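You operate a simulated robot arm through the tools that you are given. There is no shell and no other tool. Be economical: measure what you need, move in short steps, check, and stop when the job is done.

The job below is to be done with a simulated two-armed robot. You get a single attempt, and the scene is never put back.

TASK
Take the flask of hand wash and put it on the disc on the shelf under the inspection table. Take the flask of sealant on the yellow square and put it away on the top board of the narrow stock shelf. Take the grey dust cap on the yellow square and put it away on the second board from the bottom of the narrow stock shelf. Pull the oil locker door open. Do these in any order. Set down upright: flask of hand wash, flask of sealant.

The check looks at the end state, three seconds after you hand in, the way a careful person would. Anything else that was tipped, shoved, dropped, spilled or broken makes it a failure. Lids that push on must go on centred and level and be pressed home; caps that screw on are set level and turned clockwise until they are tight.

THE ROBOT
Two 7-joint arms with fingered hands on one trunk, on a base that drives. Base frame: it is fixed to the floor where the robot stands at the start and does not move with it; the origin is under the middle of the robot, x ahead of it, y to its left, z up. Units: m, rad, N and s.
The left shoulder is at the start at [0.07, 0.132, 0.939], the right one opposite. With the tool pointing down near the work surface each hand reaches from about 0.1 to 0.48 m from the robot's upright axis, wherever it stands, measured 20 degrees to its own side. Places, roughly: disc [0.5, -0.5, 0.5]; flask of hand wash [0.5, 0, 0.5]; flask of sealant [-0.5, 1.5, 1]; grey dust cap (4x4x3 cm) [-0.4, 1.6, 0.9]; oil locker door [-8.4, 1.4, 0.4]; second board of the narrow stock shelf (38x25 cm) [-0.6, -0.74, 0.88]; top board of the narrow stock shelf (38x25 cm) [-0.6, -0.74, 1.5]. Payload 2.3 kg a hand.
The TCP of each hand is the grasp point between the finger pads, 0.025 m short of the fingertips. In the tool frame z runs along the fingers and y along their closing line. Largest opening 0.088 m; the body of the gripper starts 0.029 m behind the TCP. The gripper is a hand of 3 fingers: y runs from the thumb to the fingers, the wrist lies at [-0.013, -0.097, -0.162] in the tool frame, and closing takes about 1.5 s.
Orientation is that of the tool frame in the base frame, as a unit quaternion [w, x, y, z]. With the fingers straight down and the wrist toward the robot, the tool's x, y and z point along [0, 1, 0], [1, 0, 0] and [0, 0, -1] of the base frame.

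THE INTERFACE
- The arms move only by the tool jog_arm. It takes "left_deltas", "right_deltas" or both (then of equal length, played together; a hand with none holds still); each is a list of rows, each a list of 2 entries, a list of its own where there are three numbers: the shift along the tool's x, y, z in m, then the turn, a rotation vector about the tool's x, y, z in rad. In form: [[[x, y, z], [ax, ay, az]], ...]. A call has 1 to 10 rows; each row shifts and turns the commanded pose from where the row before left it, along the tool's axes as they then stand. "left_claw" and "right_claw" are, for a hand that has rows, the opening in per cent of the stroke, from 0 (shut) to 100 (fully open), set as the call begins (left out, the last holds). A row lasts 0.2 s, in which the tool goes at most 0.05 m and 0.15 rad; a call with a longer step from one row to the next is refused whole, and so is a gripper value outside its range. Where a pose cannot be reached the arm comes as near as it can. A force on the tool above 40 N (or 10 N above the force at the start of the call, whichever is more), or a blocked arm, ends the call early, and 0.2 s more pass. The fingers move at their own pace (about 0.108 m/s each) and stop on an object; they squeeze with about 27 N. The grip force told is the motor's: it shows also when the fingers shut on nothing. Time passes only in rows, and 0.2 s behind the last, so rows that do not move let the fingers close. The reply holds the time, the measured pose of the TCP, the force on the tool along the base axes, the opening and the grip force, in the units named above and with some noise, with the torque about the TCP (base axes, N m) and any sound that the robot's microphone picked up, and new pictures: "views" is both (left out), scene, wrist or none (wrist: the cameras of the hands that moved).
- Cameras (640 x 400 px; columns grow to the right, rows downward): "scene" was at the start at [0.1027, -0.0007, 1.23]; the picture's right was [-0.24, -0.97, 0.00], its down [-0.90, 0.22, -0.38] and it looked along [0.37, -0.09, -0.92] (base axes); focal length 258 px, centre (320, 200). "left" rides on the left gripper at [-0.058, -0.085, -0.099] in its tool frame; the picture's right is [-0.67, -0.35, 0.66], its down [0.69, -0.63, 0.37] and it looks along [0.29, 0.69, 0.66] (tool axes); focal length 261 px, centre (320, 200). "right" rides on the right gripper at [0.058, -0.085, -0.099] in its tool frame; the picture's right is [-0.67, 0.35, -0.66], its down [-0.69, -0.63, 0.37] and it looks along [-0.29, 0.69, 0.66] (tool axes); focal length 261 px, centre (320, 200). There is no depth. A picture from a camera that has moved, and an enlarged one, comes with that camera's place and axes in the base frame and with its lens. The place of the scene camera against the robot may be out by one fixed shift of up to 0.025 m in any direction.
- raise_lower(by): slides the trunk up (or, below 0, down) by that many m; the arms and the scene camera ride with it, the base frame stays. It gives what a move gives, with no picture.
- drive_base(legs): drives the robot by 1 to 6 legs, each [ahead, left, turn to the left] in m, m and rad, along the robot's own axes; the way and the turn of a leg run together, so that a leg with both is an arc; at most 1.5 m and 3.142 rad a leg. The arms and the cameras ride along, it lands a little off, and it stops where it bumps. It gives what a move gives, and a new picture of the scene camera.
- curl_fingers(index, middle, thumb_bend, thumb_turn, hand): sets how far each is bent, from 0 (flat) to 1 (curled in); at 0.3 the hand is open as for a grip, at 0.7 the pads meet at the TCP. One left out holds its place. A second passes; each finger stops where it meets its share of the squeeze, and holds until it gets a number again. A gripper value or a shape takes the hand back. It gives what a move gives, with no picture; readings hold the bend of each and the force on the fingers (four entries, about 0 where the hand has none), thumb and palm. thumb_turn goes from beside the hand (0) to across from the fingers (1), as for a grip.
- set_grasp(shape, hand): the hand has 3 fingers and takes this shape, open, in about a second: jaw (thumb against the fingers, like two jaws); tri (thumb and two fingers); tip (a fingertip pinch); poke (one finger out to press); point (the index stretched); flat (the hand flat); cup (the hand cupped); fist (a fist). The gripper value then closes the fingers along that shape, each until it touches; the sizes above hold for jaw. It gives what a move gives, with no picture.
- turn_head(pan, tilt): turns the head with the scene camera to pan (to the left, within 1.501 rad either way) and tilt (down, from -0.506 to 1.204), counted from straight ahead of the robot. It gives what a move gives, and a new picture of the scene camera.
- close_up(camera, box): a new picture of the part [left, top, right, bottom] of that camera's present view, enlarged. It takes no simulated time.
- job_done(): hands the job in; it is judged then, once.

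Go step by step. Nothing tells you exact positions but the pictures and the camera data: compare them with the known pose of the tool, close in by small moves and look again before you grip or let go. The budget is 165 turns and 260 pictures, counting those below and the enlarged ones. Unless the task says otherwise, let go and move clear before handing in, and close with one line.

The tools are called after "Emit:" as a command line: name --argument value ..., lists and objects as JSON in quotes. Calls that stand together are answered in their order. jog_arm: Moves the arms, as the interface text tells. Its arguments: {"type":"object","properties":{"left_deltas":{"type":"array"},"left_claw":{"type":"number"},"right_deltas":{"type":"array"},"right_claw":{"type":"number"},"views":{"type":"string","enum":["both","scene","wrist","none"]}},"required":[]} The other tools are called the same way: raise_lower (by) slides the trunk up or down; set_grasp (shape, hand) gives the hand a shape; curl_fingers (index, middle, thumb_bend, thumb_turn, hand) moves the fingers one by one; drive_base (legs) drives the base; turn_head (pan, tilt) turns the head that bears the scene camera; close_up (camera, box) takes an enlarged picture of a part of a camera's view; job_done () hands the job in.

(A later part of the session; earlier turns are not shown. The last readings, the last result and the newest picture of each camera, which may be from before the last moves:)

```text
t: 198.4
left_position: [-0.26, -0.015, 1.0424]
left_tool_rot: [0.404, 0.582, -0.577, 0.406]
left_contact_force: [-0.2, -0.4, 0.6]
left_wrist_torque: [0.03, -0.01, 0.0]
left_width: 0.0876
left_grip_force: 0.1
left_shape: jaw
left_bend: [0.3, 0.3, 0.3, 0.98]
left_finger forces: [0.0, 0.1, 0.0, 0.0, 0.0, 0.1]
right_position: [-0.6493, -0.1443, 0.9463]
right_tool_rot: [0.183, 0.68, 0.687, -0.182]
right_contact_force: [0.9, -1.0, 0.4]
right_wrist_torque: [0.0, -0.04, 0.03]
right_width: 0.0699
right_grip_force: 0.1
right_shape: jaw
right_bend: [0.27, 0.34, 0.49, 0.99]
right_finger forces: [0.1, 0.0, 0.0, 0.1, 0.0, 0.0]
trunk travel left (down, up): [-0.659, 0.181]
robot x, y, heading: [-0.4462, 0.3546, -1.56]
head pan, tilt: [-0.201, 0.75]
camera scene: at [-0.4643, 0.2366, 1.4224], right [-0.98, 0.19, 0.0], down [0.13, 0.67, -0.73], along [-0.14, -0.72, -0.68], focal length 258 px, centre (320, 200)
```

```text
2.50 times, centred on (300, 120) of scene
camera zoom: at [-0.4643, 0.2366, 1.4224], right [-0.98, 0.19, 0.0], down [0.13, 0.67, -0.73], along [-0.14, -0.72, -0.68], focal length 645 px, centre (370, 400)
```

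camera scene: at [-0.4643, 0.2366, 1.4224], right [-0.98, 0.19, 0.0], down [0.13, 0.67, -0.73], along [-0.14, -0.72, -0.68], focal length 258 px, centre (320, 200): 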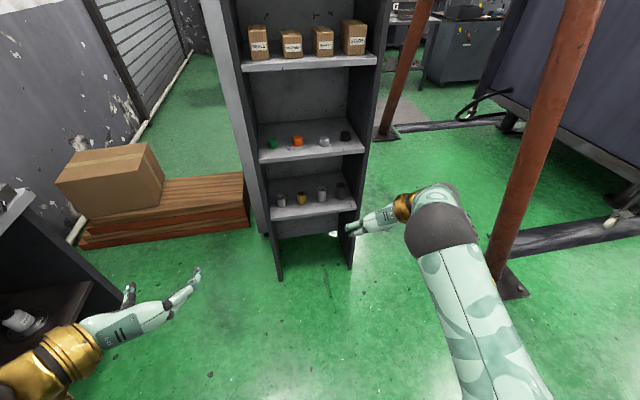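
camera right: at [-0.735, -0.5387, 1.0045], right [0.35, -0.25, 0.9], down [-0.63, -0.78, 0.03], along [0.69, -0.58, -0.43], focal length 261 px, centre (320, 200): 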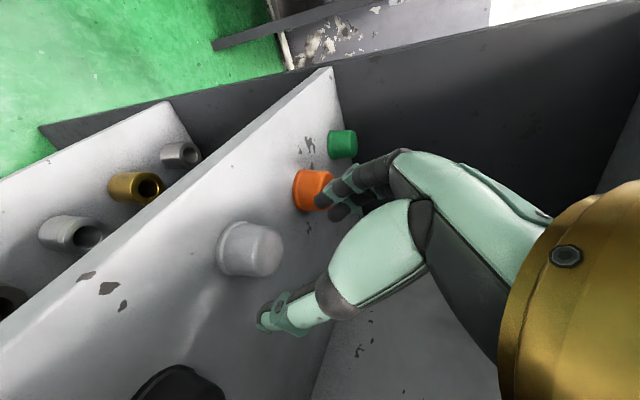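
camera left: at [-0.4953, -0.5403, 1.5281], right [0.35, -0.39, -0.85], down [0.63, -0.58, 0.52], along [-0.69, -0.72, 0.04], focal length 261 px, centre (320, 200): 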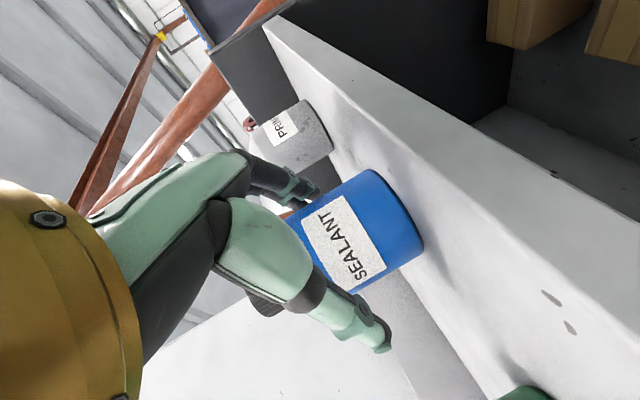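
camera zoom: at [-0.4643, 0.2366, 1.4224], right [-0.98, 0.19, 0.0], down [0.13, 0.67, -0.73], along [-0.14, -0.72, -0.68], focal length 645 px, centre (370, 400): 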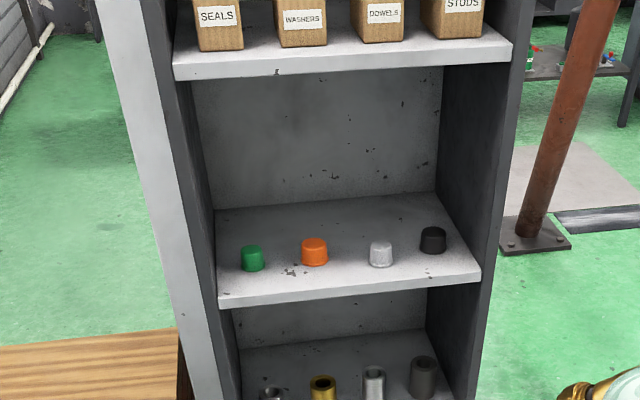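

The grey cap stands on the second board. Now the oil locker: turn to face -x and survey the route.

Emit:
drive_base --legs '[[0, 0, -1.58]]'

Emit:
turn_head --pan 0 --tilt 0.25

```text
t: 202.6
left_position: [-0.8149, 0.1654, 1.0442]
left_tool_rot: [-0.574, -0.008, 0.819, -0.004]
left_contact_force: [-0.2, 0.0, 1.4]
left_wrist_torque: [-0.02, 0.05, -0.01]
left_width: 0.0874
left_grip_force: 0.1
left_shape: jaw
left_bend: [0.3, 0.3, 0.3, 0.98]
left_finger forces: [0.0, 0.1, 0.1, 0.1, 0.0, 0.1]
right_position: [-0.9477, 0.5535, 0.9462]
right_tool_rot: [0.003, 0.966, 0.01, -0.259]
right_contact_force: [0.4, 0.8, -0.6]
right_wrist_torque: [0.03, -0.02, 0.01]
right_width: 0.07
right_grip_force: 0.1
right_shape: jaw
right_bend: [0.27, 0.34, 0.49, 0.99]
right_finger forces: [0.0, 0.0, 0.1, 0.1, 0.0, 0.0]
trunk travel left (down, up): [-0.659, 0.181]
robot x, y, heading: [-0.448, 0.3546, -3.122]
head pan, tilt: [-0.201, 0.75]
camera scene: at [-0.5812, 0.3829, 1.4225], right [0.18, 0.98, 0.0], down [0.67, -0.12, -0.73], along [-0.72, 0.13, -0.68], focal length 258 px, centre (320, 200)
```

scene: 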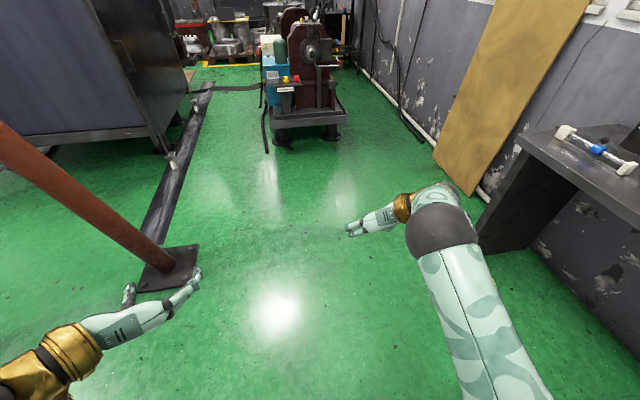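

```text
t: 203.5
left_position: [-0.8146, 0.1648, 1.0421]
left_tool_rot: [-0.573, -0.008, 0.82, -0.006]
left_contact_force: [-0.3, -0.6, 0.3]
left_wrist_torque: [0.0, 0.02, 0.0]
left_width: 0.0874
left_grip_force: 0.1
left_shape: jaw
left_bend: [0.3, 0.3, 0.3, 0.98]
left_finger forces: [0.0, 0.0, 0.1, 0.0, 0.0, 0.1]
right_position: [-0.9482, 0.5531, 0.9479]
right_tool_rot: [0.004, 0.966, 0.01, -0.258]
right_contact_force: [0.9, -0.5, -0.9]
right_wrist_torque: [0.04, 0.02, 0.04]
right_width: 0.0702
right_grip_force: 0.0
right_shape: jaw
right_bend: [0.27, 0.34, 0.49, 0.99]
right_finger forces: [0.0, 0.0, 0.0, 0.0, 0.0, 0.0]
trunk travel left (down, up): [-0.659, 0.181]
robot x, y, heading: [-0.4453, 0.3562, -3.116]
head pan, tilt: [0.0, 0.25]
camera scene: at [-0.593, 0.3663, 1.4676], right [-0.02, 1.0, 0.0], down [0.25, 0.01, -0.97], along [-0.97, -0.02, -0.25], focal length 258 px, centre (320, 200)
```

scene: 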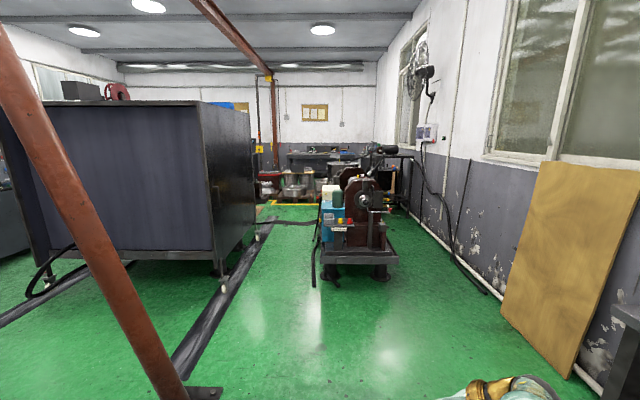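

Emit:
close_up --camera "scene" --box '[200, 120, 500, 300]'

```text
2.13 times, centred on (350, 210) of scene
camera zoom: at [-0.593, 0.3663, 1.4676], right [-0.02, 1.0, 0.0], down [0.25, 0.01, -0.97], along [-0.97, -0.02, -0.25], focal length 550 px, centre (256, 179)
```

zoom: 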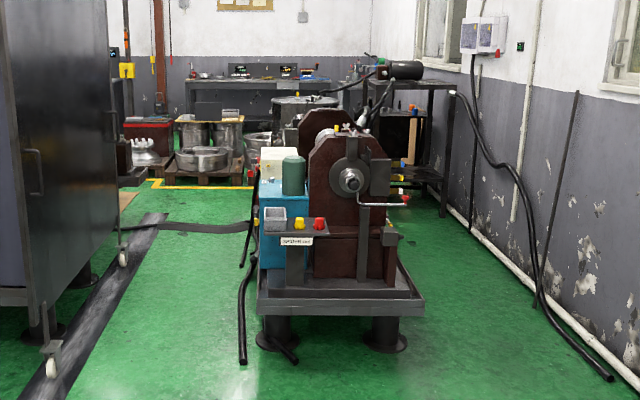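

The route: keep between the post base (y about -0.25) and the machine (y about 0.3). I'll raise the trunk so the elbows pass high, and drive the first stretch.

Emit:
raise_lower --by 0.18

Emit:
drive_base --legs '[[1.2, 0.22, -0.022], [0.75, 0.17, 0]]'

```text
t: 205.5
left_position: [-0.8153, 0.1665, 1.2234]
left_tool_rot: [-0.573, -0.008, 0.82, -0.004]
left_contact_force: [0.0, 0.3, 0.6]
left_wrist_torque: [-0.02, 0.02, -0.01]
left_width: 0.0874
left_grip_force: 0.1
left_shape: jaw
left_bend: [0.3, 0.3, 0.3, 0.98]
left_finger forces: [0.0, 0.0, 0.0, 0.1, 0.0, 0.0]
right_position: [-0.9485, 0.5536, 1.1259]
right_tool_rot: [0.003, 0.966, 0.01, -0.259]
right_contact_force: [0.3, 0.7, 0.2]
right_wrist_torque: [0.02, 0.0, -0.01]
right_width: 0.0701
right_grip_force: 0.0
right_shape: jaw
right_bend: [0.27, 0.34, 0.49, 0.99]
right_finger forces: [0.1, 0.2, 0.1, 0.1, 0.0, 0.0]
trunk travel left (down, up): [-0.839, 0.001]
robot x, y, heading: [-0.4488, 0.3553, -3.118]
head pan, tilt: [0.0, 0.25]
```

```text
t: 215.6
left_position: [-2.7813, -0.2872, 1.2234]
left_tool_rot: [-0.573, -0.015, 0.819, -0.01]
left_contact_force: [0.8, -0.1, -0.1]
left_wrist_torque: [0.04, 0.0, 0.01]
left_width: 0.0874
left_grip_force: 0.1
left_shape: jaw
left_bend: [0.3, 0.3, 0.3, 0.98]
left_finger forces: [0.0, 0.0, 0.0, 0.0, 0.0, 0.0]
right_position: [-2.9208, 0.0989, 1.1263]
right_tool_rot: [0.005, 0.965, 0.017, -0.26]
right_contact_force: [0.3, -0.1, 0.3]
right_wrist_torque: [-0.01, 0.02, 0.01]
right_width: 0.0702
right_grip_force: 0.1
right_shape: jaw
right_bend: [0.27, 0.34, 0.49, 0.99]
right_finger forces: [0.0, 0.0, 0.0, 0.0, 0.0, 0.1]
trunk travel left (down, up): [-0.839, 0.001]
robot x, y, heading: [-2.418, -0.0906, -3.1]
head pan, tilt: [0.0, 0.25]
camera scene: at [-2.5619, -0.0835, 1.6478], right [-0.04, 1.0, 0.0], down [0.25, 0.01, -0.97], along [-0.97, -0.04, -0.25], focal length 258 px, centre (320, 200)
```

scene: 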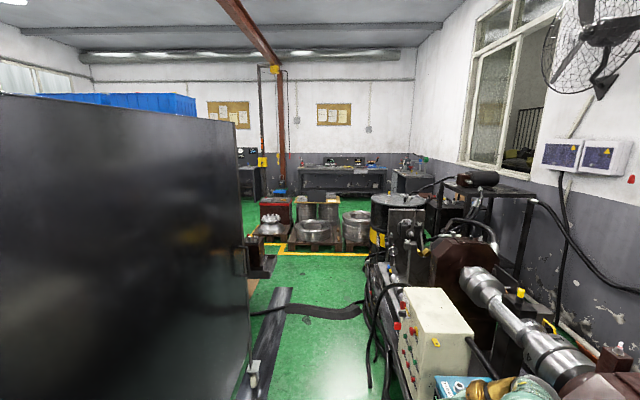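

Emit:
close_up --camera "scene" --box '[240, 130, 460, 270]'

Emit:
turn_head --pan 0 --tilt 0.7

```text
2.86 times, centred on (350, 200) of scene
camera zoom: at [-2.5619, -0.0835, 1.6478], right [-0.04, 1.0, 0.0], down [0.25, 0.01, -0.97], along [-0.97, -0.04, -0.25], focal length 737 px, centre (234, 200)
```

zoom: 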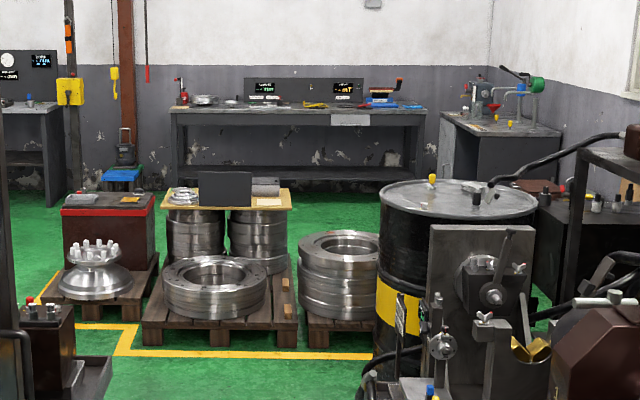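

```text
t: 216.5
left_position: [-2.783, -0.288, 1.2232]
left_tool_rot: [-0.573, -0.015, 0.819, -0.009]
left_contact_force: [-0.1, 0.3, -1.2]
left_wrist_torque: [-0.01, -0.01, -0.01]
left_width: 0.0875
left_grip_force: 0.0
left_shape: jaw
left_bend: [0.3, 0.3, 0.3, 0.98]
left_finger forces: [0.0, 0.1, 0.0, 0.0, 0.0, 0.1]
right_position: [-2.9212, 0.0971, 1.1273]
right_tool_rot: [0.005, 0.966, 0.018, -0.259]
right_contact_force: [-0.3, 0.4, -0.3]
right_wrist_torque: [-0.04, 0.05, 0.0]
right_width: 0.0704
right_grip_force: 0.1
right_shape: jaw
right_bend: [0.27, 0.34, 0.49, 0.99]
right_finger forces: [0.1, 0.0, 0.0, 0.0, 0.0, 0.0]
trunk travel left (down, up): [-0.839, 0.001]
robot x, y, heading: [-2.413, -0.0934, -3.105]
head pan, tilt: [0.0, 0.7]
camera scene: at [-2.5554, -0.0836, 1.6068], right [-0.04, 1.0, 0.0], down [0.64, 0.02, -0.77], along [-0.76, -0.03, -0.64], focal length 258 px, centre (320, 200)
```

scene: 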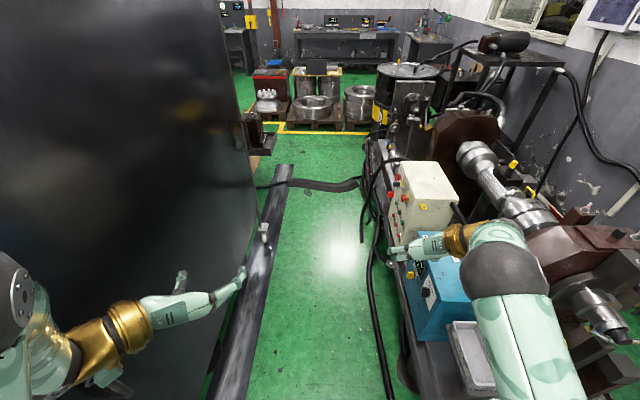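

The oil locker seems to be the bench-cabinet at the far right, with its door facing -y. My route goes along this corridor, then left around the pallets. First to x about -4.2, before the hose on the floor.

Emit:
drive_base --legs '[[1.4, 0.0, -0.04], [0.3, 0, 0]]'

Emit:
turn_head --pan 0.4 --tilt 0.5

```text
t: 225.2
left_position: [-4.5007, -0.32, 1.2245]
left_tool_rot: [-0.574, -0.006, 0.819, -0.003]
left_contact_force: [-0.3, 0.9, -0.5]
left_wrist_torque: [-0.01, 0.01, 0.02]
left_width: 0.0875
left_grip_force: 0.1
left_shape: jaw
left_bend: [0.3, 0.3, 0.3, 0.98]
left_finger forces: [0.1, 0.1, 0.1, 0.0, 0.0, 0.0]
right_position: [-4.6309, 0.0694, 1.1277]
right_tool_rot: [0.002, 0.966, 0.007, -0.26]
right_contact_force: [0.9, -0.9, 0.4]
right_wrist_torque: [0.02, 0.0, -0.01]
right_width: 0.0701
right_grip_force: 0.0
right_shape: jaw
right_bend: [0.27, 0.34, 0.49, 0.99]
right_finger forces: [0.0, 0.1, 0.1, 0.0, 0.1, 0.1]
trunk travel left (down, up): [-0.839, 0.001]
robot x, y, heading: [-4.1305, -0.1308, -3.126]
head pan, tilt: [0.0, 0.7]
camera scene: at [-4.2675, -0.1208, 1.6071], right [-0.01, 1.0, 0.0], down [0.64, 0.01, -0.77], along [-0.77, -0.01, -0.64], focal length 258 px, centre (320, 200)
```

scene: 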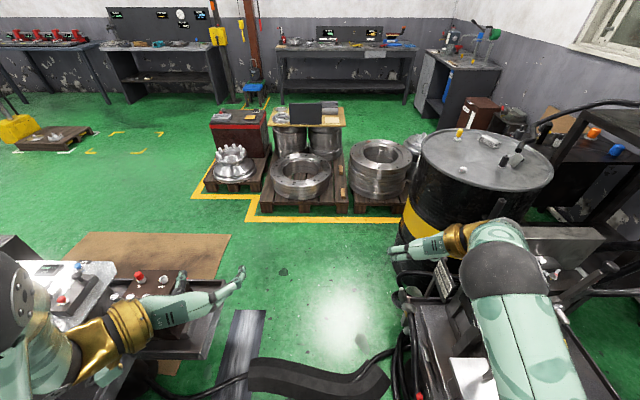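

```text
t: 226.1
left_position: [-4.5031, -0.3195, 1.2229]
left_tool_rot: [-0.572, -0.006, 0.82, -0.002]
left_contact_force: [0.1, -0.7, 0.0]
left_wrist_torque: [-0.01, 0.03, 0.04]
left_width: 0.0873
left_grip_force: 0.0
left_shape: jaw
left_bend: [0.3, 0.3, 0.3, 0.98]
left_finger forces: [0.0, 0.0, 0.0, 0.0, 0.0, 0.0]
right_position: [-4.6325, 0.0691, 1.1256]
right_tool_rot: [0.003, 0.966, 0.006, -0.258]
right_contact_force: [0.2, -0.1, 0.0]
right_wrist_torque: [0.01, -0.01, 0.0]
right_width: 0.0702
right_grip_force: 0.0
right_shape: jaw
right_bend: [0.27, 0.34, 0.49, 0.99]
right_finger forces: [0.0, 0.0, 0.0, 0.1, 0.1, 0.0]
trunk travel left (down, up): [-0.839, 0.001]
robot x, y, heading: [-4.1327, -0.1333, -3.13]
head pan, tilt: [0.4, 0.499]
camera scene: at [-4.2701, -0.1562, 1.6244], right [-0.4, 0.92, 0.0], down [0.44, 0.19, -0.88], along [-0.8, -0.35, -0.48], focal length 258 px, centre (320, 200)
```

scene: 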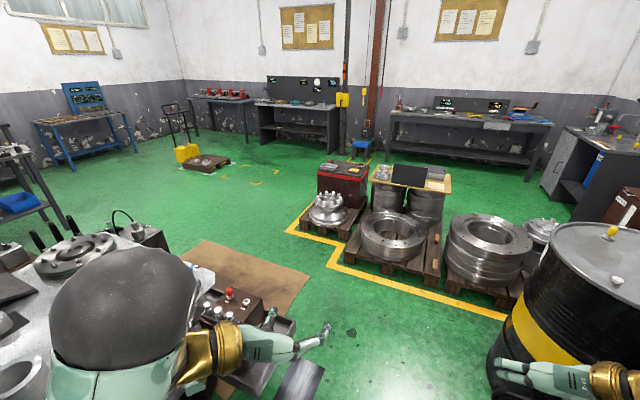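

Emit:
turn_head --pan 0 --tilt 1.1

```text
t: 227.1
left_position: [-4.5021, -0.3205, 1.2237]
left_tool_rot: [-0.572, -0.006, 0.82, -0.003]
left_contact_force: [0.4, 1.2, 0.5]
left_wrist_torque: [0.0, -0.02, 0.01]
left_width: 0.0878
left_grip_force: 0.1
left_shape: jaw
left_bend: [0.3, 0.3, 0.3, 0.98]
left_finger forces: [0.0, 0.0, 0.0, 0.0, 0.1, 0.0]
right_position: [-4.6321, 0.0699, 1.1273]
right_tool_rot: [0.001, 0.966, 0.005, -0.258]
right_contact_force: [0.7, 0.3, 0.1]
right_wrist_torque: [0.0, -0.04, 0.0]
right_width: 0.0703
right_grip_force: 0.0
right_shape: jaw
right_bend: [0.27, 0.34, 0.49, 0.99]
right_finger forces: [0.0, 0.0, 0.0, 0.0, 0.0, 0.1]
trunk travel left (down, up): [-0.839, 0.001]
robot x, y, heading: [-4.1328, -0.1286, -3.125]
head pan, tilt: [0.0, 1.1]
camera scene: at [-4.249, -0.1207, 1.5769], right [-0.01, 1.0, 0.0], down [0.89, 0.01, -0.45], along [-0.45, -0.01, -0.89], focal length 258 px, centre (320, 200)
```

scene: 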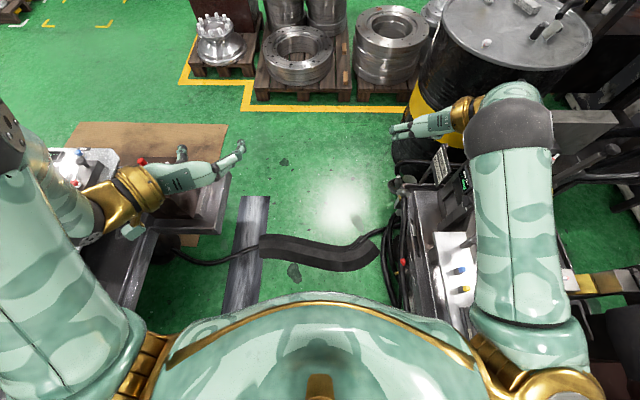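

The dark band is a low cable cover meant to be crossed. I'll drive over it to x about -5.5 and check.

Emit:
drive_base --legs '[[1.37, 0, -0.015]]'

```text
t: 233.9
left_position: [-5.8617, -0.323, 1.2238]
left_tool_rot: [-0.573, 0.0, 0.82, 0.001]
left_contact_force: [-0.5, 0.1, 0.3]
left_wrist_torque: [-0.01, -0.02, 0.01]
left_width: 0.0876
left_grip_force: 0.0
left_shape: jaw
left_bend: [0.3, 0.3, 0.3, 0.98]
left_finger forces: [0.0, 0.0, 0.1, 0.1, 0.0, 0.1]
right_position: [-5.9877, 0.0684, 1.1272]
right_tool_rot: [-0.001, 0.966, -0.001, -0.259]
right_contact_force: [-0.5, 0.3, -1.3]
right_wrist_torque: [0.0, 0.01, 0.02]
right_width: 0.0701
right_grip_force: 0.1
right_shape: jaw
right_bend: [0.27, 0.34, 0.49, 0.99]
right_finger forces: [0.0, 0.0, 0.0, 0.1, 0.0, 0.1]
trunk travel left (down, up): [-0.839, 0.001]
robot x, y, heading: [-5.4898, -0.1434, 3.141]
head pan, tilt: [0.0, 1.1]
camera scene: at [-5.6062, -0.1275, 1.5769], right [0.0, 1.0, 0.0], down [0.89, 0.0, -0.45], along [-0.45, 0.0, -0.89], focal length 258 px, centre (320, 200)
```

scene: 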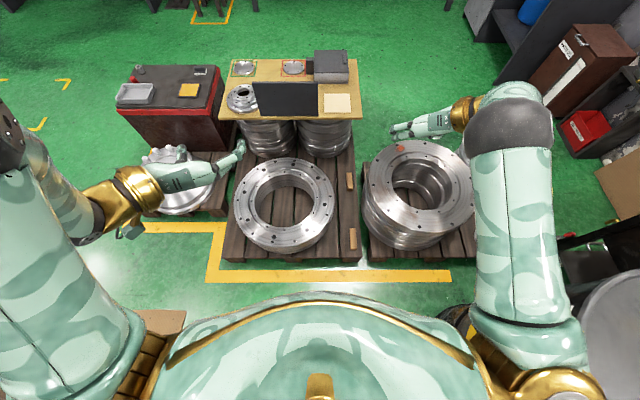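

Crossed without a bump. Now around the pallets: left 1.5 m, then ahead 2.35 m.

Emit:
drive_base --legs '[[0, 1.5, 0], [1.35, 0.05, 0], [1.0, 0, 0]]'

Emit:
turn_head --pan -1.3 --tilt 0.5

```text
t: 252.6
left_position: [-8.2508, -1.8648, 1.2224]
left_tool_rot: [-0.573, 0.007, 0.819, 0.006]
left_contact_force: [-0.3, -0.4, 0.9]
left_wrist_torque: [0.02, 0.0, 0.0]
left_width: 0.0876
left_grip_force: 0.0
left_shape: jaw
left_bend: [0.3, 0.3, 0.3, 0.98]
left_finger forces: [0.1, 0.0, 0.0, 0.0, 0.0, 0.0]
right_position: [-8.3688, -1.472, 1.1256]
right_tool_rot: [-0.002, 0.966, -0.007, -0.26]
right_contact_force: [0.8, 0.0, 0.6]
right_wrist_torque: [0.0, -0.01, -0.01]
right_width: 0.0703
right_grip_force: 0.0
right_shape: jaw
right_bend: [0.27, 0.34, 0.49, 0.99]
right_finger forces: [0.0, 0.0, 0.1, 0.1, 0.1, 0.0]
trunk travel left (down, up): [-0.839, 0.001]
robot x, y, heading: [-7.8749, -1.6857, 3.126]
head pan, tilt: [0.0, 1.1]
camera scene: at [-7.9911, -1.6725, 1.5769], right [0.01, 1.0, 0.0], down [0.89, -0.01, -0.45], along [-0.45, 0.01, -0.89], focal length 258 px, centre (320, 200)
```

scene: 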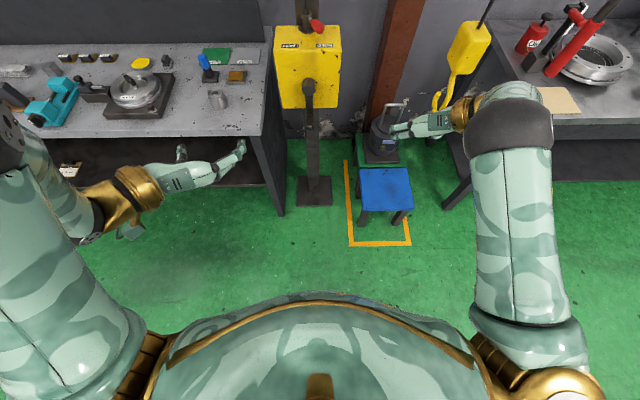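

```text
t: 254.1
left_position: [-8.2513, -1.864, 1.2218]
left_tool_rot: [-0.573, 0.006, 0.82, 0.005]
left_contact_force: [-0.1, -0.3, 0.4]
left_wrist_torque: [0.0, 0.03, 0.01]
left_width: 0.0873
left_grip_force: 0.1
left_shape: jaw
left_bend: [0.3, 0.3, 0.3, 0.98]
left_finger forces: [0.1, 0.0, 0.0, 0.0, 0.0, 0.0]
right_position: [-8.3713, -1.472, 1.1272]
right_tool_rot: [-0.002, 0.966, -0.008, -0.259]
right_contact_force: [0.1, -0.9, 0.3]
right_wrist_torque: [-0.02, 0.01, 0.0]
right_width: 0.0703
right_grip_force: 0.1
right_shape: jaw
right_bend: [0.27, 0.34, 0.49, 0.99]
right_finger forces: [0.0, 0.0, 0.1, 0.0, 0.0, 0.1]
trunk travel left (down, up): [-0.839, 0.001]
robot x, y, heading: [-7.8753, -1.6902, 3.124]
head pan, tilt: [-1.3, 0.499]
camera scene: at [-7.9525, -1.5855, 1.6245], right [0.97, 0.25, 0.0], down [0.12, -0.46, -0.88], along [-0.22, 0.85, -0.48], focal length 258 px, centre (320, 200)
```

scene: 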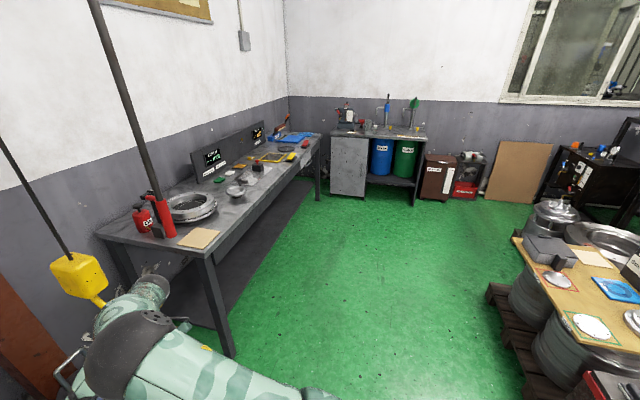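

I see the oil locker: a grey cabinet with a door on its left side, next to the blue and green cans. Zooming on the door.

Emit:
close_up --camera "scene" --box '[310, 110, 450, 215]'

```text
3.81 times, centred on (380, 162) of scene
camera zoom: at [-7.9525, -1.5855, 1.6245], right [0.97, 0.25, 0.0], down [0.12, -0.46, -0.88], along [-0.22, 0.85, -0.48], focal length 983 px, centre (91, 343)
```

zoom: 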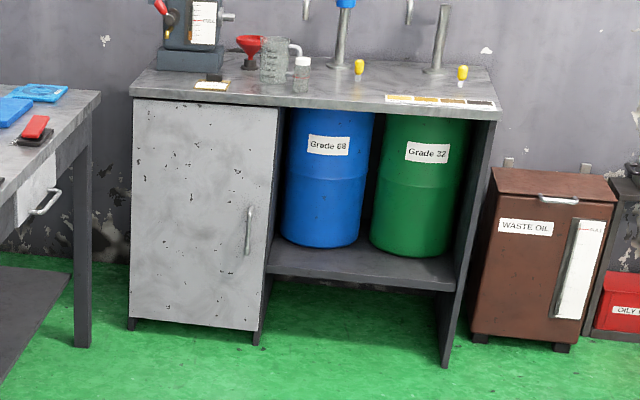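

The door spans x about -8.59 to -8.12, hinged at left, with a vertical bar handle at about [-8.2, 1.37, 0.43]. I'll turn to face it, drive up, and lower the trunk.

Emit:
drive_base --legs '[[0, 0, -1.554], [1.4, 0.06, 0], [0.7, 0.06, 0]]'

Emit:
raise_lower --by -0.4

Emit:
raise_lower --by -0.37

Emit:
turn_head --pan 0.15 --tilt 0.55

```text
t: 268.3
left_position: [-8.2062, 0.7836, 1.223]
left_tool_rot: [-0.404, 0.579, 0.579, 0.406]
left_contact_force: [-0.3, -0.7, 0.4]
left_wrist_torque: [0.01, 0.0, -0.01]
left_width: 0.0876
left_grip_force: 0.0
left_shape: jaw
left_bend: [0.3, 0.3, 0.3, 0.98]
left_finger forces: [0.0, 0.0, 0.0, 0.0, 0.0, 0.1]
right_position: [-7.8156, 0.9097, 1.1275]
right_tool_rot: [-0.184, 0.683, -0.683, -0.183]
right_contact_force: [-0.1, -0.7, -0.5]
right_wrist_torque: [-0.01, 0.03, 0.02]
right_width: 0.0701
right_grip_force: 0.1
right_shape: jaw
right_bend: [0.27, 0.34, 0.49, 0.99]
right_finger forces: [0.0, 0.0, 0.0, 0.1, 0.0, 0.1]
trunk travel left (down, up): [-0.839, 0.001]
robot x, y, heading: [-8.0254, 0.4163, 1.57]
head pan, tilt: [-1.3, 0.499]
camera scene: at [-7.9394, 0.4986, 1.6246], right [0.27, -0.96, 0.0], down [-0.46, -0.13, -0.88], along [0.85, 0.24, -0.48], focal length 258 px, centre (320, 200)
```

scene: 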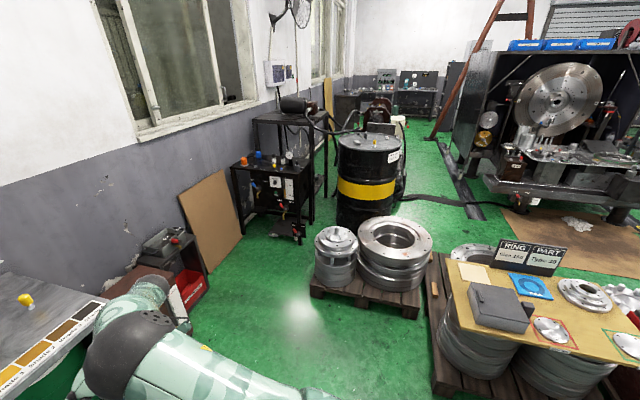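

```text
t: 272.1
left_position: [-8.2068, 0.7856, 0.8224]
left_tool_rot: [-0.404, 0.58, 0.58, 0.406]
left_contact_force: [0.1, -0.1, -0.5]
left_wrist_torque: [0.0, 0.0, 0.02]
left_width: 0.0875
left_grip_force: 0.0
left_shape: jaw
left_bend: [0.3, 0.3, 0.3, 0.98]
left_finger forces: [0.1, 0.0, 0.0, 0.0, 0.0, 0.0]
right_position: [-7.8162, 0.911, 0.7266]
right_tool_rot: [0.183, -0.683, 0.683, 0.184]
right_contact_force: [0.2, -0.4, 0.0]
right_wrist_torque: [0.01, -0.01, 0.0]
right_width: 0.0703
right_grip_force: 0.1
right_shape: jaw
right_bend: [0.27, 0.34, 0.49, 0.99]
right_finger forces: [0.0, 0.0, 0.0, 0.0, 0.1, 0.1]
trunk travel left (down, up): [-0.439, 0.401]
robot x, y, heading: [-8.0238, 0.4142, 1.575]
head pan, tilt: [-1.3, 0.499]
```

```text
t: 275.7
left_position: [-8.2065, 0.7837, 0.4525]
left_tool_rot: [-0.404, 0.58, 0.579, 0.406]
left_contact_force: [-0.9, 0.1, -0.3]
left_wrist_torque: [-0.01, 0.01, -0.04]
left_width: 0.0879
left_grip_force: 0.1
left_shape: jaw
left_bend: [0.3, 0.3, 0.3, 0.98]
left_finger forces: [0.0, 0.0, 0.0, 0.0, 0.0, 0.0]
right_position: [-7.816, 0.91, 0.3563]
right_tool_rot: [0.183, -0.683, 0.683, 0.183]
right_contact_force: [-0.2, 0.6, -0.1]
right_wrist_torque: [0.01, 0.02, 0.01]
right_width: 0.0702
right_grip_force: 0.1
right_shape: jaw
right_bend: [0.27, 0.34, 0.49, 0.99]
right_finger forces: [0.1, 0.0, 0.1, 0.1, 0.0, 0.0]
trunk travel left (down, up): [-0.069, 0.771]
robot x, y, heading: [-8.0222, 0.4133, 1.569]
head pan, tilt: [-1.3, 0.499]
```

```text
t: 277.3
left_position: [-8.206, 0.7843, 0.4522]
left_tool_rot: [-0.404, 0.58, 0.58, 0.406]
left_contact_force: [0.0, -0.3, -0.4]
left_wrist_torque: [0.0, 0.05, 0.02]
left_width: 0.0878
left_grip_force: 0.1
left_shape: jaw
left_bend: [0.3, 0.3, 0.3, 0.98]
left_finger forces: [0.0, 0.0, 0.0, 0.0, 0.0, 0.1]
right_position: [-7.8153, 0.9098, 0.3557]
right_tool_rot: [0.183, -0.683, 0.683, 0.183]
right_contact_force: [-0.4, 0.1, -0.1]
right_wrist_torque: [0.01, -0.01, -0.03]
right_width: 0.0701
right_grip_force: 0.0
right_shape: jaw
right_bend: [0.27, 0.34, 0.49, 0.99]
right_finger forces: [0.0, 0.0, 0.0, 0.1, 0.0, 0.0]
trunk travel left (down, up): [-0.069, 0.771]
robot x, y, heading: [-8.0248, 0.4111, 1.571]
head pan, tilt: [0.15, 0.55]
camera scene: at [-8.0407, 0.5648, 0.8499], right [0.99, 0.15, 0.0], down [0.08, -0.52, -0.85], along [-0.13, 0.84, -0.52], focal length 258 px, centre (320, 200)
```

scene: 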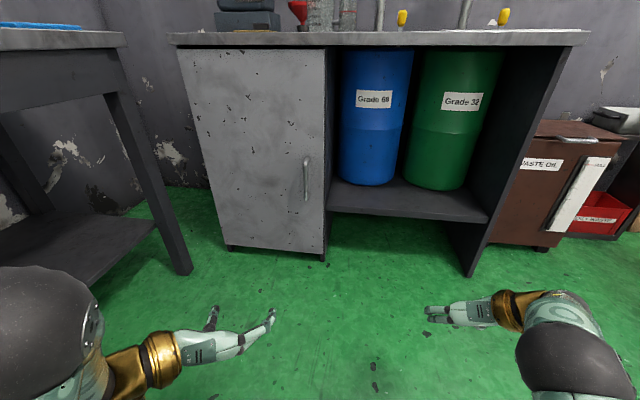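

The handle measures at about [-8.2, 1.36, 0.43], nearly in line with the left hand. I'll drive forward 0.43 and check with the wrist camera.

Emit:
drive_base --legs '[[0.43, 0, 0]]'

Emit:
jog_arm --left_deltas '[[[0, 0, 0], [0, 0, 0]]]' --views "wrist"

```text
t: 279.9
left_position: [-8.2034, 1.2116, 0.4532]
left_tool_rot: [-0.404, 0.58, 0.579, 0.407]
left_contact_force: [-1.2, 0.3, 0.5]
left_wrist_torque: [0.01, -0.02, 0.02]
left_width: 0.0876
left_grip_force: 0.0
left_shape: jaw
left_bend: [0.3, 0.3, 0.3, 0.98]
left_finger forces: [0.0, 0.0, 0.0, 0.1, 0.0, 0.1]
right_position: [-7.8127, 1.3358, 0.3557]
right_tool_rot: [0.184, -0.681, 0.684, 0.183]
right_contact_force: [0.1, -0.9, 0.5]
right_wrist_torque: [0.01, 0.0, -0.03]
right_width: 0.0702
right_grip_force: 0.1
right_shape: jaw
right_bend: [0.27, 0.34, 0.49, 0.99]
right_finger forces: [0.0, 0.0, 0.1, 0.1, 0.0, 0.0]
trunk travel left (down, up): [-0.069, 0.771]
robot x, y, heading: [-8.0194, 0.8383, 1.566]
head pan, tilt: [0.15, 0.55]
camera scene: at [-8.0394, 0.9912, 0.8499], right [0.99, 0.15, 0.0], down [0.08, -0.52, -0.85], along [-0.12, 0.84, -0.52], focal length 258 px, centre (320, 200)
```

scene: 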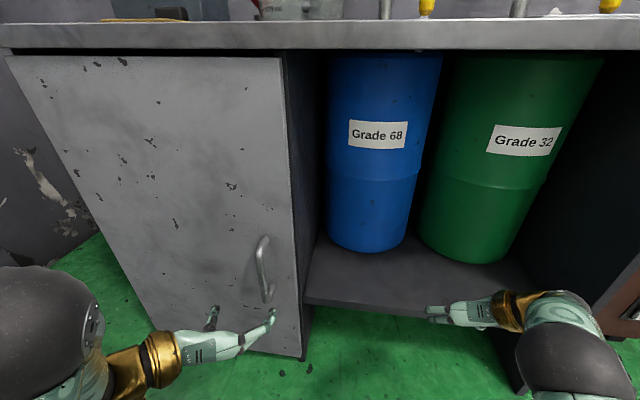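

```text
t: 280.3
left_position: [-8.2036, 1.2117, 0.4527]
left_tool_rot: [-0.403, 0.581, 0.578, 0.407]
left_contact_force: [-0.5, 0.3, -0.4]
left_wrist_torque: [-0.01, 0.01, 0.0]
left_width: 0.0876
left_grip_force: 0.1
left_shape: jaw
left_bend: [0.3, 0.3, 0.3, 0.98]
left_finger forces: [0.0, 0.1, 0.0, 0.0, 0.1, 0.1]
right_position: [-7.8133, 1.3362, 0.3568]
right_tool_rot: [0.183, -0.681, 0.685, 0.182]
right_contact_force: [0.1, 0.1, -0.5]
right_wrist_torque: [-0.02, -0.02, 0.0]
right_width: 0.0703
right_grip_force: 0.0
right_shape: jaw
right_bend: [0.27, 0.34, 0.49, 0.99]
right_finger forces: [0.1, 0.0, 0.0, 0.0, 0.0, 0.1]
trunk travel left (down, up): [-0.069, 0.771]
robot x, y, heading: [-8.0223, 0.8349, 1.568]
head pan, tilt: [0.15, 0.55]
camera left: at [-8.2896, 1.0987, 0.4323], right [-0.34, 0.39, -0.86], down [-0.63, 0.58, 0.52], along [0.7, 0.71, 0.04], focal length 261 px, centre (320, 200)
```

left: 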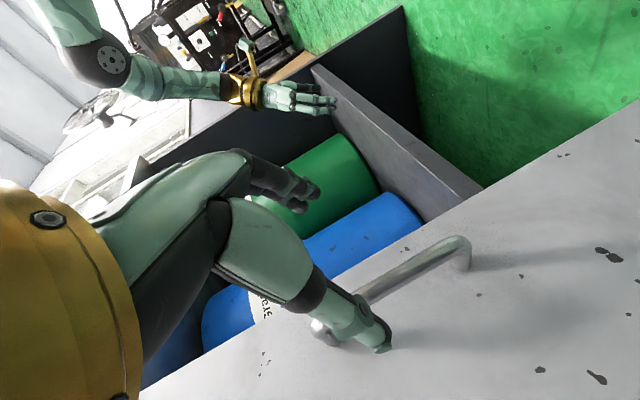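

The left hand is aligned with the bar. My right hand is too near the open can bay, so I'll retract it first and then advance 0.125.

Emit:
jog_arm --right_deltas '[[[0.0246, 0, -0.0373], [0, 0, 0]], [[0.0246, 0, -0.0373], [0, 0, 0]], [[0.0246, 0, -0.0373], [0, 0, 0]], [[0.0246, 0, -0.0373], [0, 0, 0]], [[0.0246, 0, -0.0373], [0, 0, 0]]]' --views "none"

Emit:
drive_base --legs '[[0.125, -0.003, 0]]'

Emit:
jog_arm --left_deltas '[[[0, 0, 0], [0, 0, 0]]]' --views "wrist"

```text
t: 281.5
left_position: [-8.2037, 1.211, 0.453]
left_tool_rot: [-0.404, 0.581, 0.578, 0.406]
left_contact_force: [-0.5, 0.3, 1.1]
left_wrist_torque: [0.0, -0.01, -0.01]
left_width: 0.0876
left_grip_force: 0.0
left_shape: jaw
left_bend: [0.3, 0.3, 0.3, 0.98]
left_finger forces: [0.0, 0.1, 0.0, 0.0, 0.0, 0.0]
right_position: [-7.8143, 1.1361, 0.4564]
right_tool_rot: [0.183, -0.682, 0.684, 0.183]
right_contact_force: [-0.9, 1.0, -0.1]
right_wrist_torque: [0.03, -0.01, -0.03]
right_width: 0.0701
right_grip_force: 0.1
right_shape: jaw
right_bend: [0.27, 0.34, 0.49, 0.99]
right_finger forces: [0.1, 0.0, 0.0, 0.1, 0.1, 0.1]
trunk travel left (down, up): [-0.069, 0.771]
robot x, y, heading: [-8.0239, 0.8383, 1.567]
head pan, tilt: [0.15, 0.55]
```

```text
t: 282.7
left_position: [-8.2007, 1.3353, 0.4532]
left_tool_rot: [-0.404, 0.581, 0.578, 0.406]
left_contact_force: [-0.9, -9.3, 0.6]
left_wrist_torque: [0.01, 0.02, -0.4]
left_width: 0.0874
left_grip_force: 0.1
left_shape: jaw
left_bend: [0.3, 0.3, 0.3, 0.97]
left_finger forces: [0.0, 8.8, 0.0, 0.1, 0.0, 0.0]
right_position: [-7.8102, 1.2611, 0.4559]
right_tool_rot: [0.184, -0.682, 0.684, 0.183]
right_contact_force: [0.2, 1.0, -0.1]
right_wrist_torque: [-0.02, -0.01, 0.0]
right_width: 0.0702
right_grip_force: 0.1
right_shape: jaw
right_bend: [0.27, 0.34, 0.49, 0.99]
right_finger forces: [0.0, 0.1, 0.0, 0.0, 0.0, 0.0]
trunk travel left (down, up): [-0.069, 0.771]
robot x, y, heading: [-8.0213, 0.9639, 1.565]
head pan, tilt: [0.15, 0.55]
camera scene: at [-8.0362, 1.1149, 0.8501], right [0.99, 0.15, 0.0], down [0.08, -0.52, -0.85], along [-0.13, 0.84, -0.52], focal length 258 px, centre (320, 200)
```

scene: 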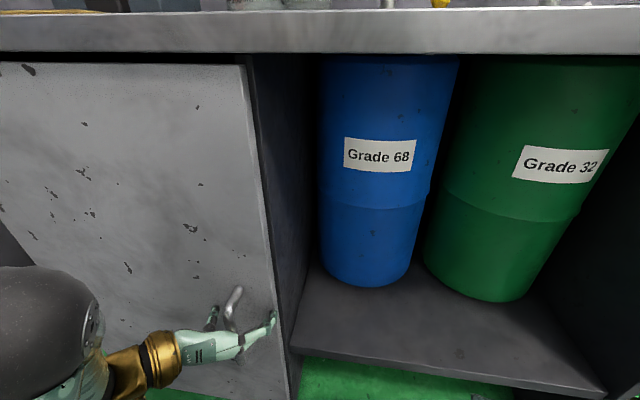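

```text
t: 283.1
left_position: [-8.2014, 1.335, 0.4528]
left_tool_rot: [-0.403, 0.581, 0.578, 0.407]
left_contact_force: [0.1, -8.1, -0.9]
left_wrist_torque: [-0.05, 0.01, -0.4]
left_width: 0.0871
left_grip_force: 0.1
left_shape: jaw
left_bend: [0.3, 0.3, 0.3, 0.97]
left_finger forces: [0.0, 8.0, 0.0, 0.1, 0.0, 0.0]
right_position: [-7.8112, 1.2623, 0.4565]
right_tool_rot: [0.184, -0.682, 0.684, 0.183]
right_contact_force: [-0.5, 0.6, 0.0]
right_wrist_torque: [-0.02, 0.0, 0.0]
right_width: 0.0702
right_grip_force: 0.1
right_shape: jaw
right_bend: [0.27, 0.34, 0.49, 0.99]
right_finger forces: [0.0, 0.0, 0.0, 0.0, 0.0, 0.0]
trunk travel left (down, up): [-0.069, 0.771]
robot x, y, heading: [-8.02, 0.9641, 1.57]
head pan, tilt: [0.15, 0.55]
camera left: at [-8.2866, 1.2222, 0.4325], right [-0.35, 0.39, -0.86], down [-0.63, 0.58, 0.52], along [0.7, 0.72, 0.04], focal length 261 px, centre (320, 200)
```

left: 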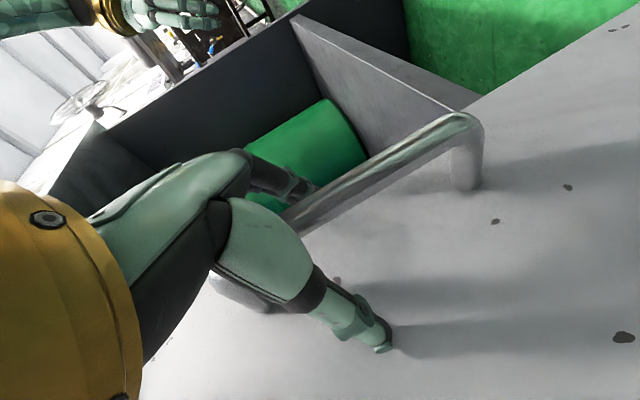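

The fingertip touches the door face with the bar between thumb and fingers. Back off 6 mm and close on the bar.

Emit:
jog_arm --left_deltas '[[[-0.002, 0, -0.0056], [0, 0, 0]], [[0, 0, 0], [0, 0, 0]]]' --views "none"

Emit:
jog_arm --left_deltas '[[[0, 0, 0], [0, 0, 0]], [[0, 0, 0], [0, 0, 0]], [[0, 0, 0], [0, 0, 0]], [[0, 0, 0], [0, 0, 0]], [[0, 0, 0], [0, 0, 0]], [[0, 0, 0], [0, 0, 0]], [[0, 0, 0], [0, 0, 0]]]' --left_claw 0 --views "wrist"

```text
t: 283.7
left_position: [-8.2027, 1.335, 0.4534]
left_tool_rot: [-0.403, 0.581, 0.578, 0.407]
left_contact_force: [1.3, -1.6, -1.4]
left_wrist_torque: [-0.05, 0.02, -0.13]
left_width: 0.0878
left_grip_force: 0.1
left_shape: jaw
left_bend: [0.3, 0.29, 0.3, 0.97]
left_finger forces: [0.0, 2.4, 0.1, 0.0, 0.1, 0.0]
left hand out of reach, approached as far as the arm can: row 1
right_position: [-7.8109, 1.2618, 0.4555]
right_tool_rot: [0.183, -0.683, 0.684, 0.182]
right_contact_force: [0.7, 0.1, 0.1]
right_wrist_torque: [0.03, -0.04, 0.02]
right_width: 0.0703
right_grip_force: 0.1
right_shape: jaw
right_bend: [0.27, 0.34, 0.49, 0.99]
right_finger forces: [0.0, 0.0, 0.0, 0.0, 0.0, 0.0]
trunk travel left (down, up): [-0.069, 0.771]
robot x, y, heading: [-8.0186, 0.9648, 1.568]
head pan, tilt: [0.15, 0.55]
```

```text
t: 285.3
left_position: [-8.201, 1.3341, 0.4526]
left_tool_rot: [-0.402, 0.584, 0.577, 0.406]
left_contact_force: [30.3, 0.0, -3.8]
left_wrist_torque: [0.02, -0.01, -0.42]
left_width: 0.031
left_grip_force: 26.9
left_shape: jaw
left_bend: [0.7, 0.3, 0.79, 1.0]
left_finger forces: [14.6, 19.8, 0.0, 0.0, 0.0, 0.0]
right_position: [-7.8078, 1.262, 0.4545]
right_tool_rot: [0.181, -0.681, 0.685, 0.184]
right_contact_force: [0.3, 0.0, -0.9]
right_wrist_torque: [0.01, 0.0, -0.03]
right_width: 0.0702
right_grip_force: 0.0
right_shape: jaw
right_bend: [0.27, 0.34, 0.49, 0.99]
right_finger forces: [0.0, 0.1, 0.1, 0.0, 0.0, 0.0]
trunk travel left (down, up): [-0.069, 0.771]
robot x, y, heading: [-8.0212, 0.9618, 1.565]
head pan, tilt: [0.15, 0.55]
camera left: at [-8.287, 1.2219, 0.4334], right [-0.35, 0.39, -0.85], down [-0.62, 0.59, 0.52], along [0.7, 0.71, 0.04], focal length 261 px, centre (320, 200)
```

left: 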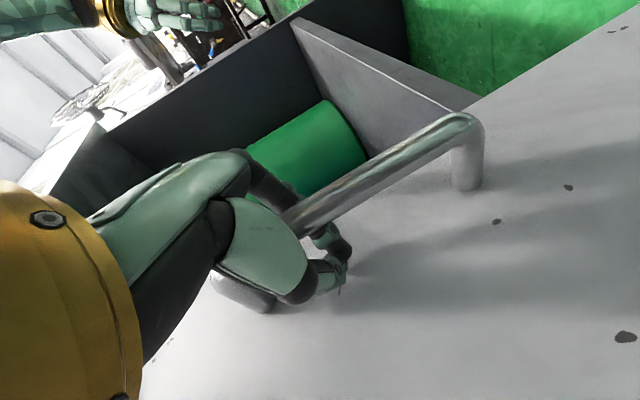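

The fingers are hooked around the bar. I'll pull by driving the base in an arc about the hinge, starting small.

Emit:
drive_base --legs '[[-0.085, 0.065, -0.15]]'

```text
t: 286.4
left_position: [-8.1999, 1.2962, 0.453]
left_tool_rot: [-0.372, 0.617, 0.542, 0.433]
left_contact_force: [19.6, -2.6, 0.3]
left_wrist_torque: [-0.05, 0.0, -0.3]
left_width: 0.0277
left_grip_force: 27.0
left_shape: jaw
left_bend: [0.7, 0.31, 0.83, 1.0]
left_finger forces: [7.0, 14.6, 0.0, 0.0, 0.1, 0.0]
right_position: [-7.8238, 1.1844, 0.4547]
right_tool_rot: [0.191, -0.644, 0.72, 0.174]
right_contact_force: [0.1, 0.3, 0.4]
right_wrist_torque: [0.01, -0.02, -0.02]
right_width: 0.0703
right_grip_force: 0.0
right_shape: jaw
right_bend: [0.27, 0.34, 0.49, 0.99]
right_finger forces: [0.0, 0.1, 0.1, 0.0, 0.0, 0.0]
trunk travel left (down, up): [-0.069, 0.771]
robot x, y, heading: [-8.0671, 0.9098, 1.461]
head pan, tilt: [0.15, 0.55]
stopped in leg 1: the force on the tool passed its limit at 42 N (the readings are from after the stop); the commanded pose is now the measured one
camera scene: at [-8.0636, 1.0631, 0.8501], right [1.0, 0.04, 0.0], down [0.02, -0.52, -0.85], along [-0.03, 0.85, -0.52], focal length 258 px, centre (320, 200)
```

scene: 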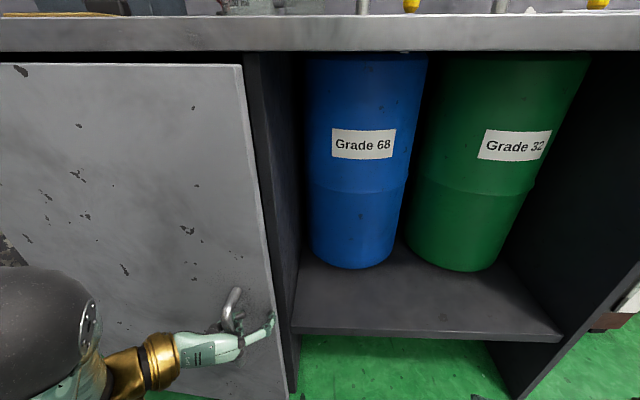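

The door started to move, but side load tripped the limit. I'll relieve the side load by shifting the hand 1 cm right, then keep pulling.

Emit:
jog_arm --left_deltas '[[[0, 0.006, 0], [0, 0, 0]], [[0, 0.006, 0], [0, 0, 0]]]' --views "none"

Emit:
drive_base --legs '[[-0.06, 0.03, -0.06]]'

```text
t: 287.0
left_position: [-8.195, 1.3014, 0.4533]
left_tool_rot: [-0.375, 0.615, 0.544, 0.43]
left_contact_force: [9.1, -1.3, -0.3]
left_wrist_torque: [-0.01, 0.03, -0.28]
left_width: 0.0261
left_grip_force: 27.7
left_shape: jaw
left_bend: [0.7, 0.34, 0.83, 1.0]
left_finger forces: [0.0, 11.4, 0.1, 0.1, 0.5, 0.1]
left hand out of reach, approached as far as the arm can: row 1
right_position: [-7.8248, 1.1866, 0.4563]
right_tool_rot: [0.193, -0.644, 0.719, 0.174]
right_contact_force: [-0.5, 0.1, 0.1]
right_wrist_torque: [0.0, 0.05, -0.03]
right_width: 0.0701
right_grip_force: 0.2
right_shape: jaw
right_bend: [0.27, 0.34, 0.49, 0.99]
right_finger forces: [0.0, 0.0, 0.2, 0.1, 0.0, 0.1]
trunk travel left (down, up): [-0.069, 0.771]
robot x, y, heading: [-8.0619, 0.9112, 1.462]
head pan, tilt: [0.15, 0.55]
```

```text
t: 288.0
left_position: [-8.2079, 1.2521, 0.4536]
left_tool_rot: [-0.362, 0.631, 0.525, 0.442]
left_contact_force: [15.4, -3.8, -1.6]
left_wrist_torque: [-0.01, 0.03, -0.47]
left_width: 0.0276
left_grip_force: 26.7
left_shape: jaw
left_bend: [0.7, 0.31, 0.83, 1.0]
left_finger forces: [4.4, 15.0, 0.1, 0.1, 0.4, 0.1]
right_position: [-7.8465, 1.1136, 0.455]
right_tool_rot: [0.196, -0.622, 0.739, 0.168]
right_contact_force: [0.6, -0.5, -0.9]
right_wrist_torque: [0.04, 0.02, 0.01]
right_width: 0.0702
right_grip_force: 0.1
right_shape: jaw
right_bend: [0.27, 0.34, 0.49, 0.99]
right_finger forces: [0.0, 0.0, 0.0, 0.1, 0.1, 0.0]
trunk travel left (down, up): [-0.069, 0.771]
robot x, y, heading: [-8.1057, 0.8514, 1.401]
head pan, tilt: [0.15, 0.55]
camera scene: at [-8.0944, 1.0066, 0.85], right [1.0, -0.02, 0.0], down [-0.01, -0.52, -0.85], along [0.01, 0.85, -0.52], focal length 258 px, centre (320, 200)
```

scene: 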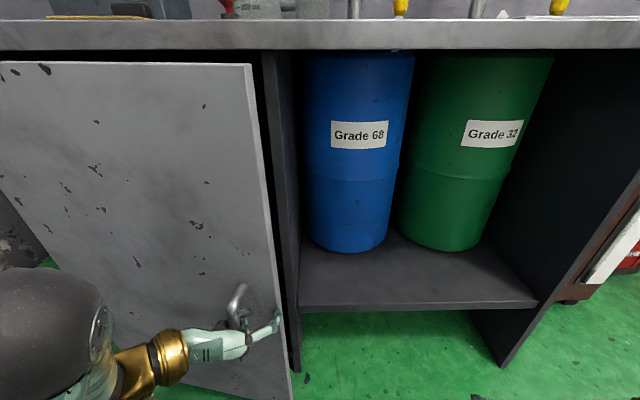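

The door is opening (a gap is visible). Continuing the arc.

Emit:
drive_base --legs '[[-0.085, 0.072, -0.14]]'

```text
t: 289.2
left_position: [-8.2278, 1.2011, 0.4543]
left_tool_rot: [-0.323, 0.67, 0.478, 0.468]
left_contact_force: [14.4, -5.3, 0.7]
left_wrist_torque: [-0.02, 0.0, -0.42]
left_width: 0.0276
left_grip_force: 27.0
left_shape: jaw
left_bend: [0.7, 0.31, 0.83, 1.0]
left_finger forces: [4.6, 13.7, 0.0, 0.0, 0.0, 0.0]
right_position: [-7.8921, 1.0182, 0.4565]
right_tool_rot: [0.207, -0.571, 0.779, 0.155]
right_contact_force: [0.5, -0.8, -0.1]
right_wrist_torque: [-0.04, 0.01, 0.02]
right_width: 0.07
right_grip_force: 0.1
right_shape: jaw
right_bend: [0.27, 0.34, 0.49, 0.99]
right_finger forces: [0.0, 0.1, 0.1, 0.0, 0.0, 0.1]
trunk travel left (down, up): [-0.069, 0.771]
robot x, y, heading: [-8.1783, 0.7926, 1.271]
head pan, tilt: [0.15, 0.55]
stopped in leg 1: the force on the tool passed its limit at 42 N (the readings are from after the stop); the commanded pose is now the measured one
camera scene: at [-8.1537, 0.9453, 0.85], right [0.99, -0.15, 0.0], down [-0.08, -0.52, -0.85], along [0.13, 0.84, -0.52], focal length 258 px, centre (320, 200)
```

scene: 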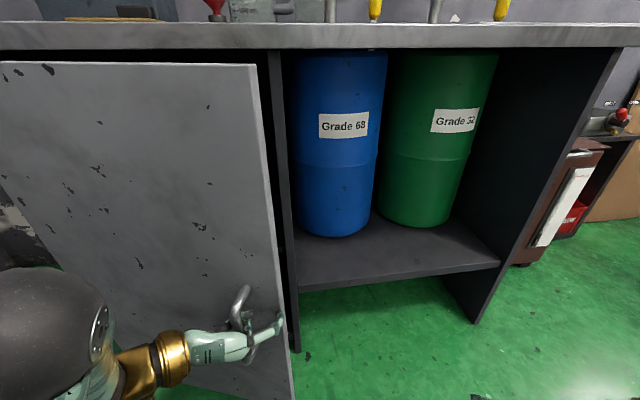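

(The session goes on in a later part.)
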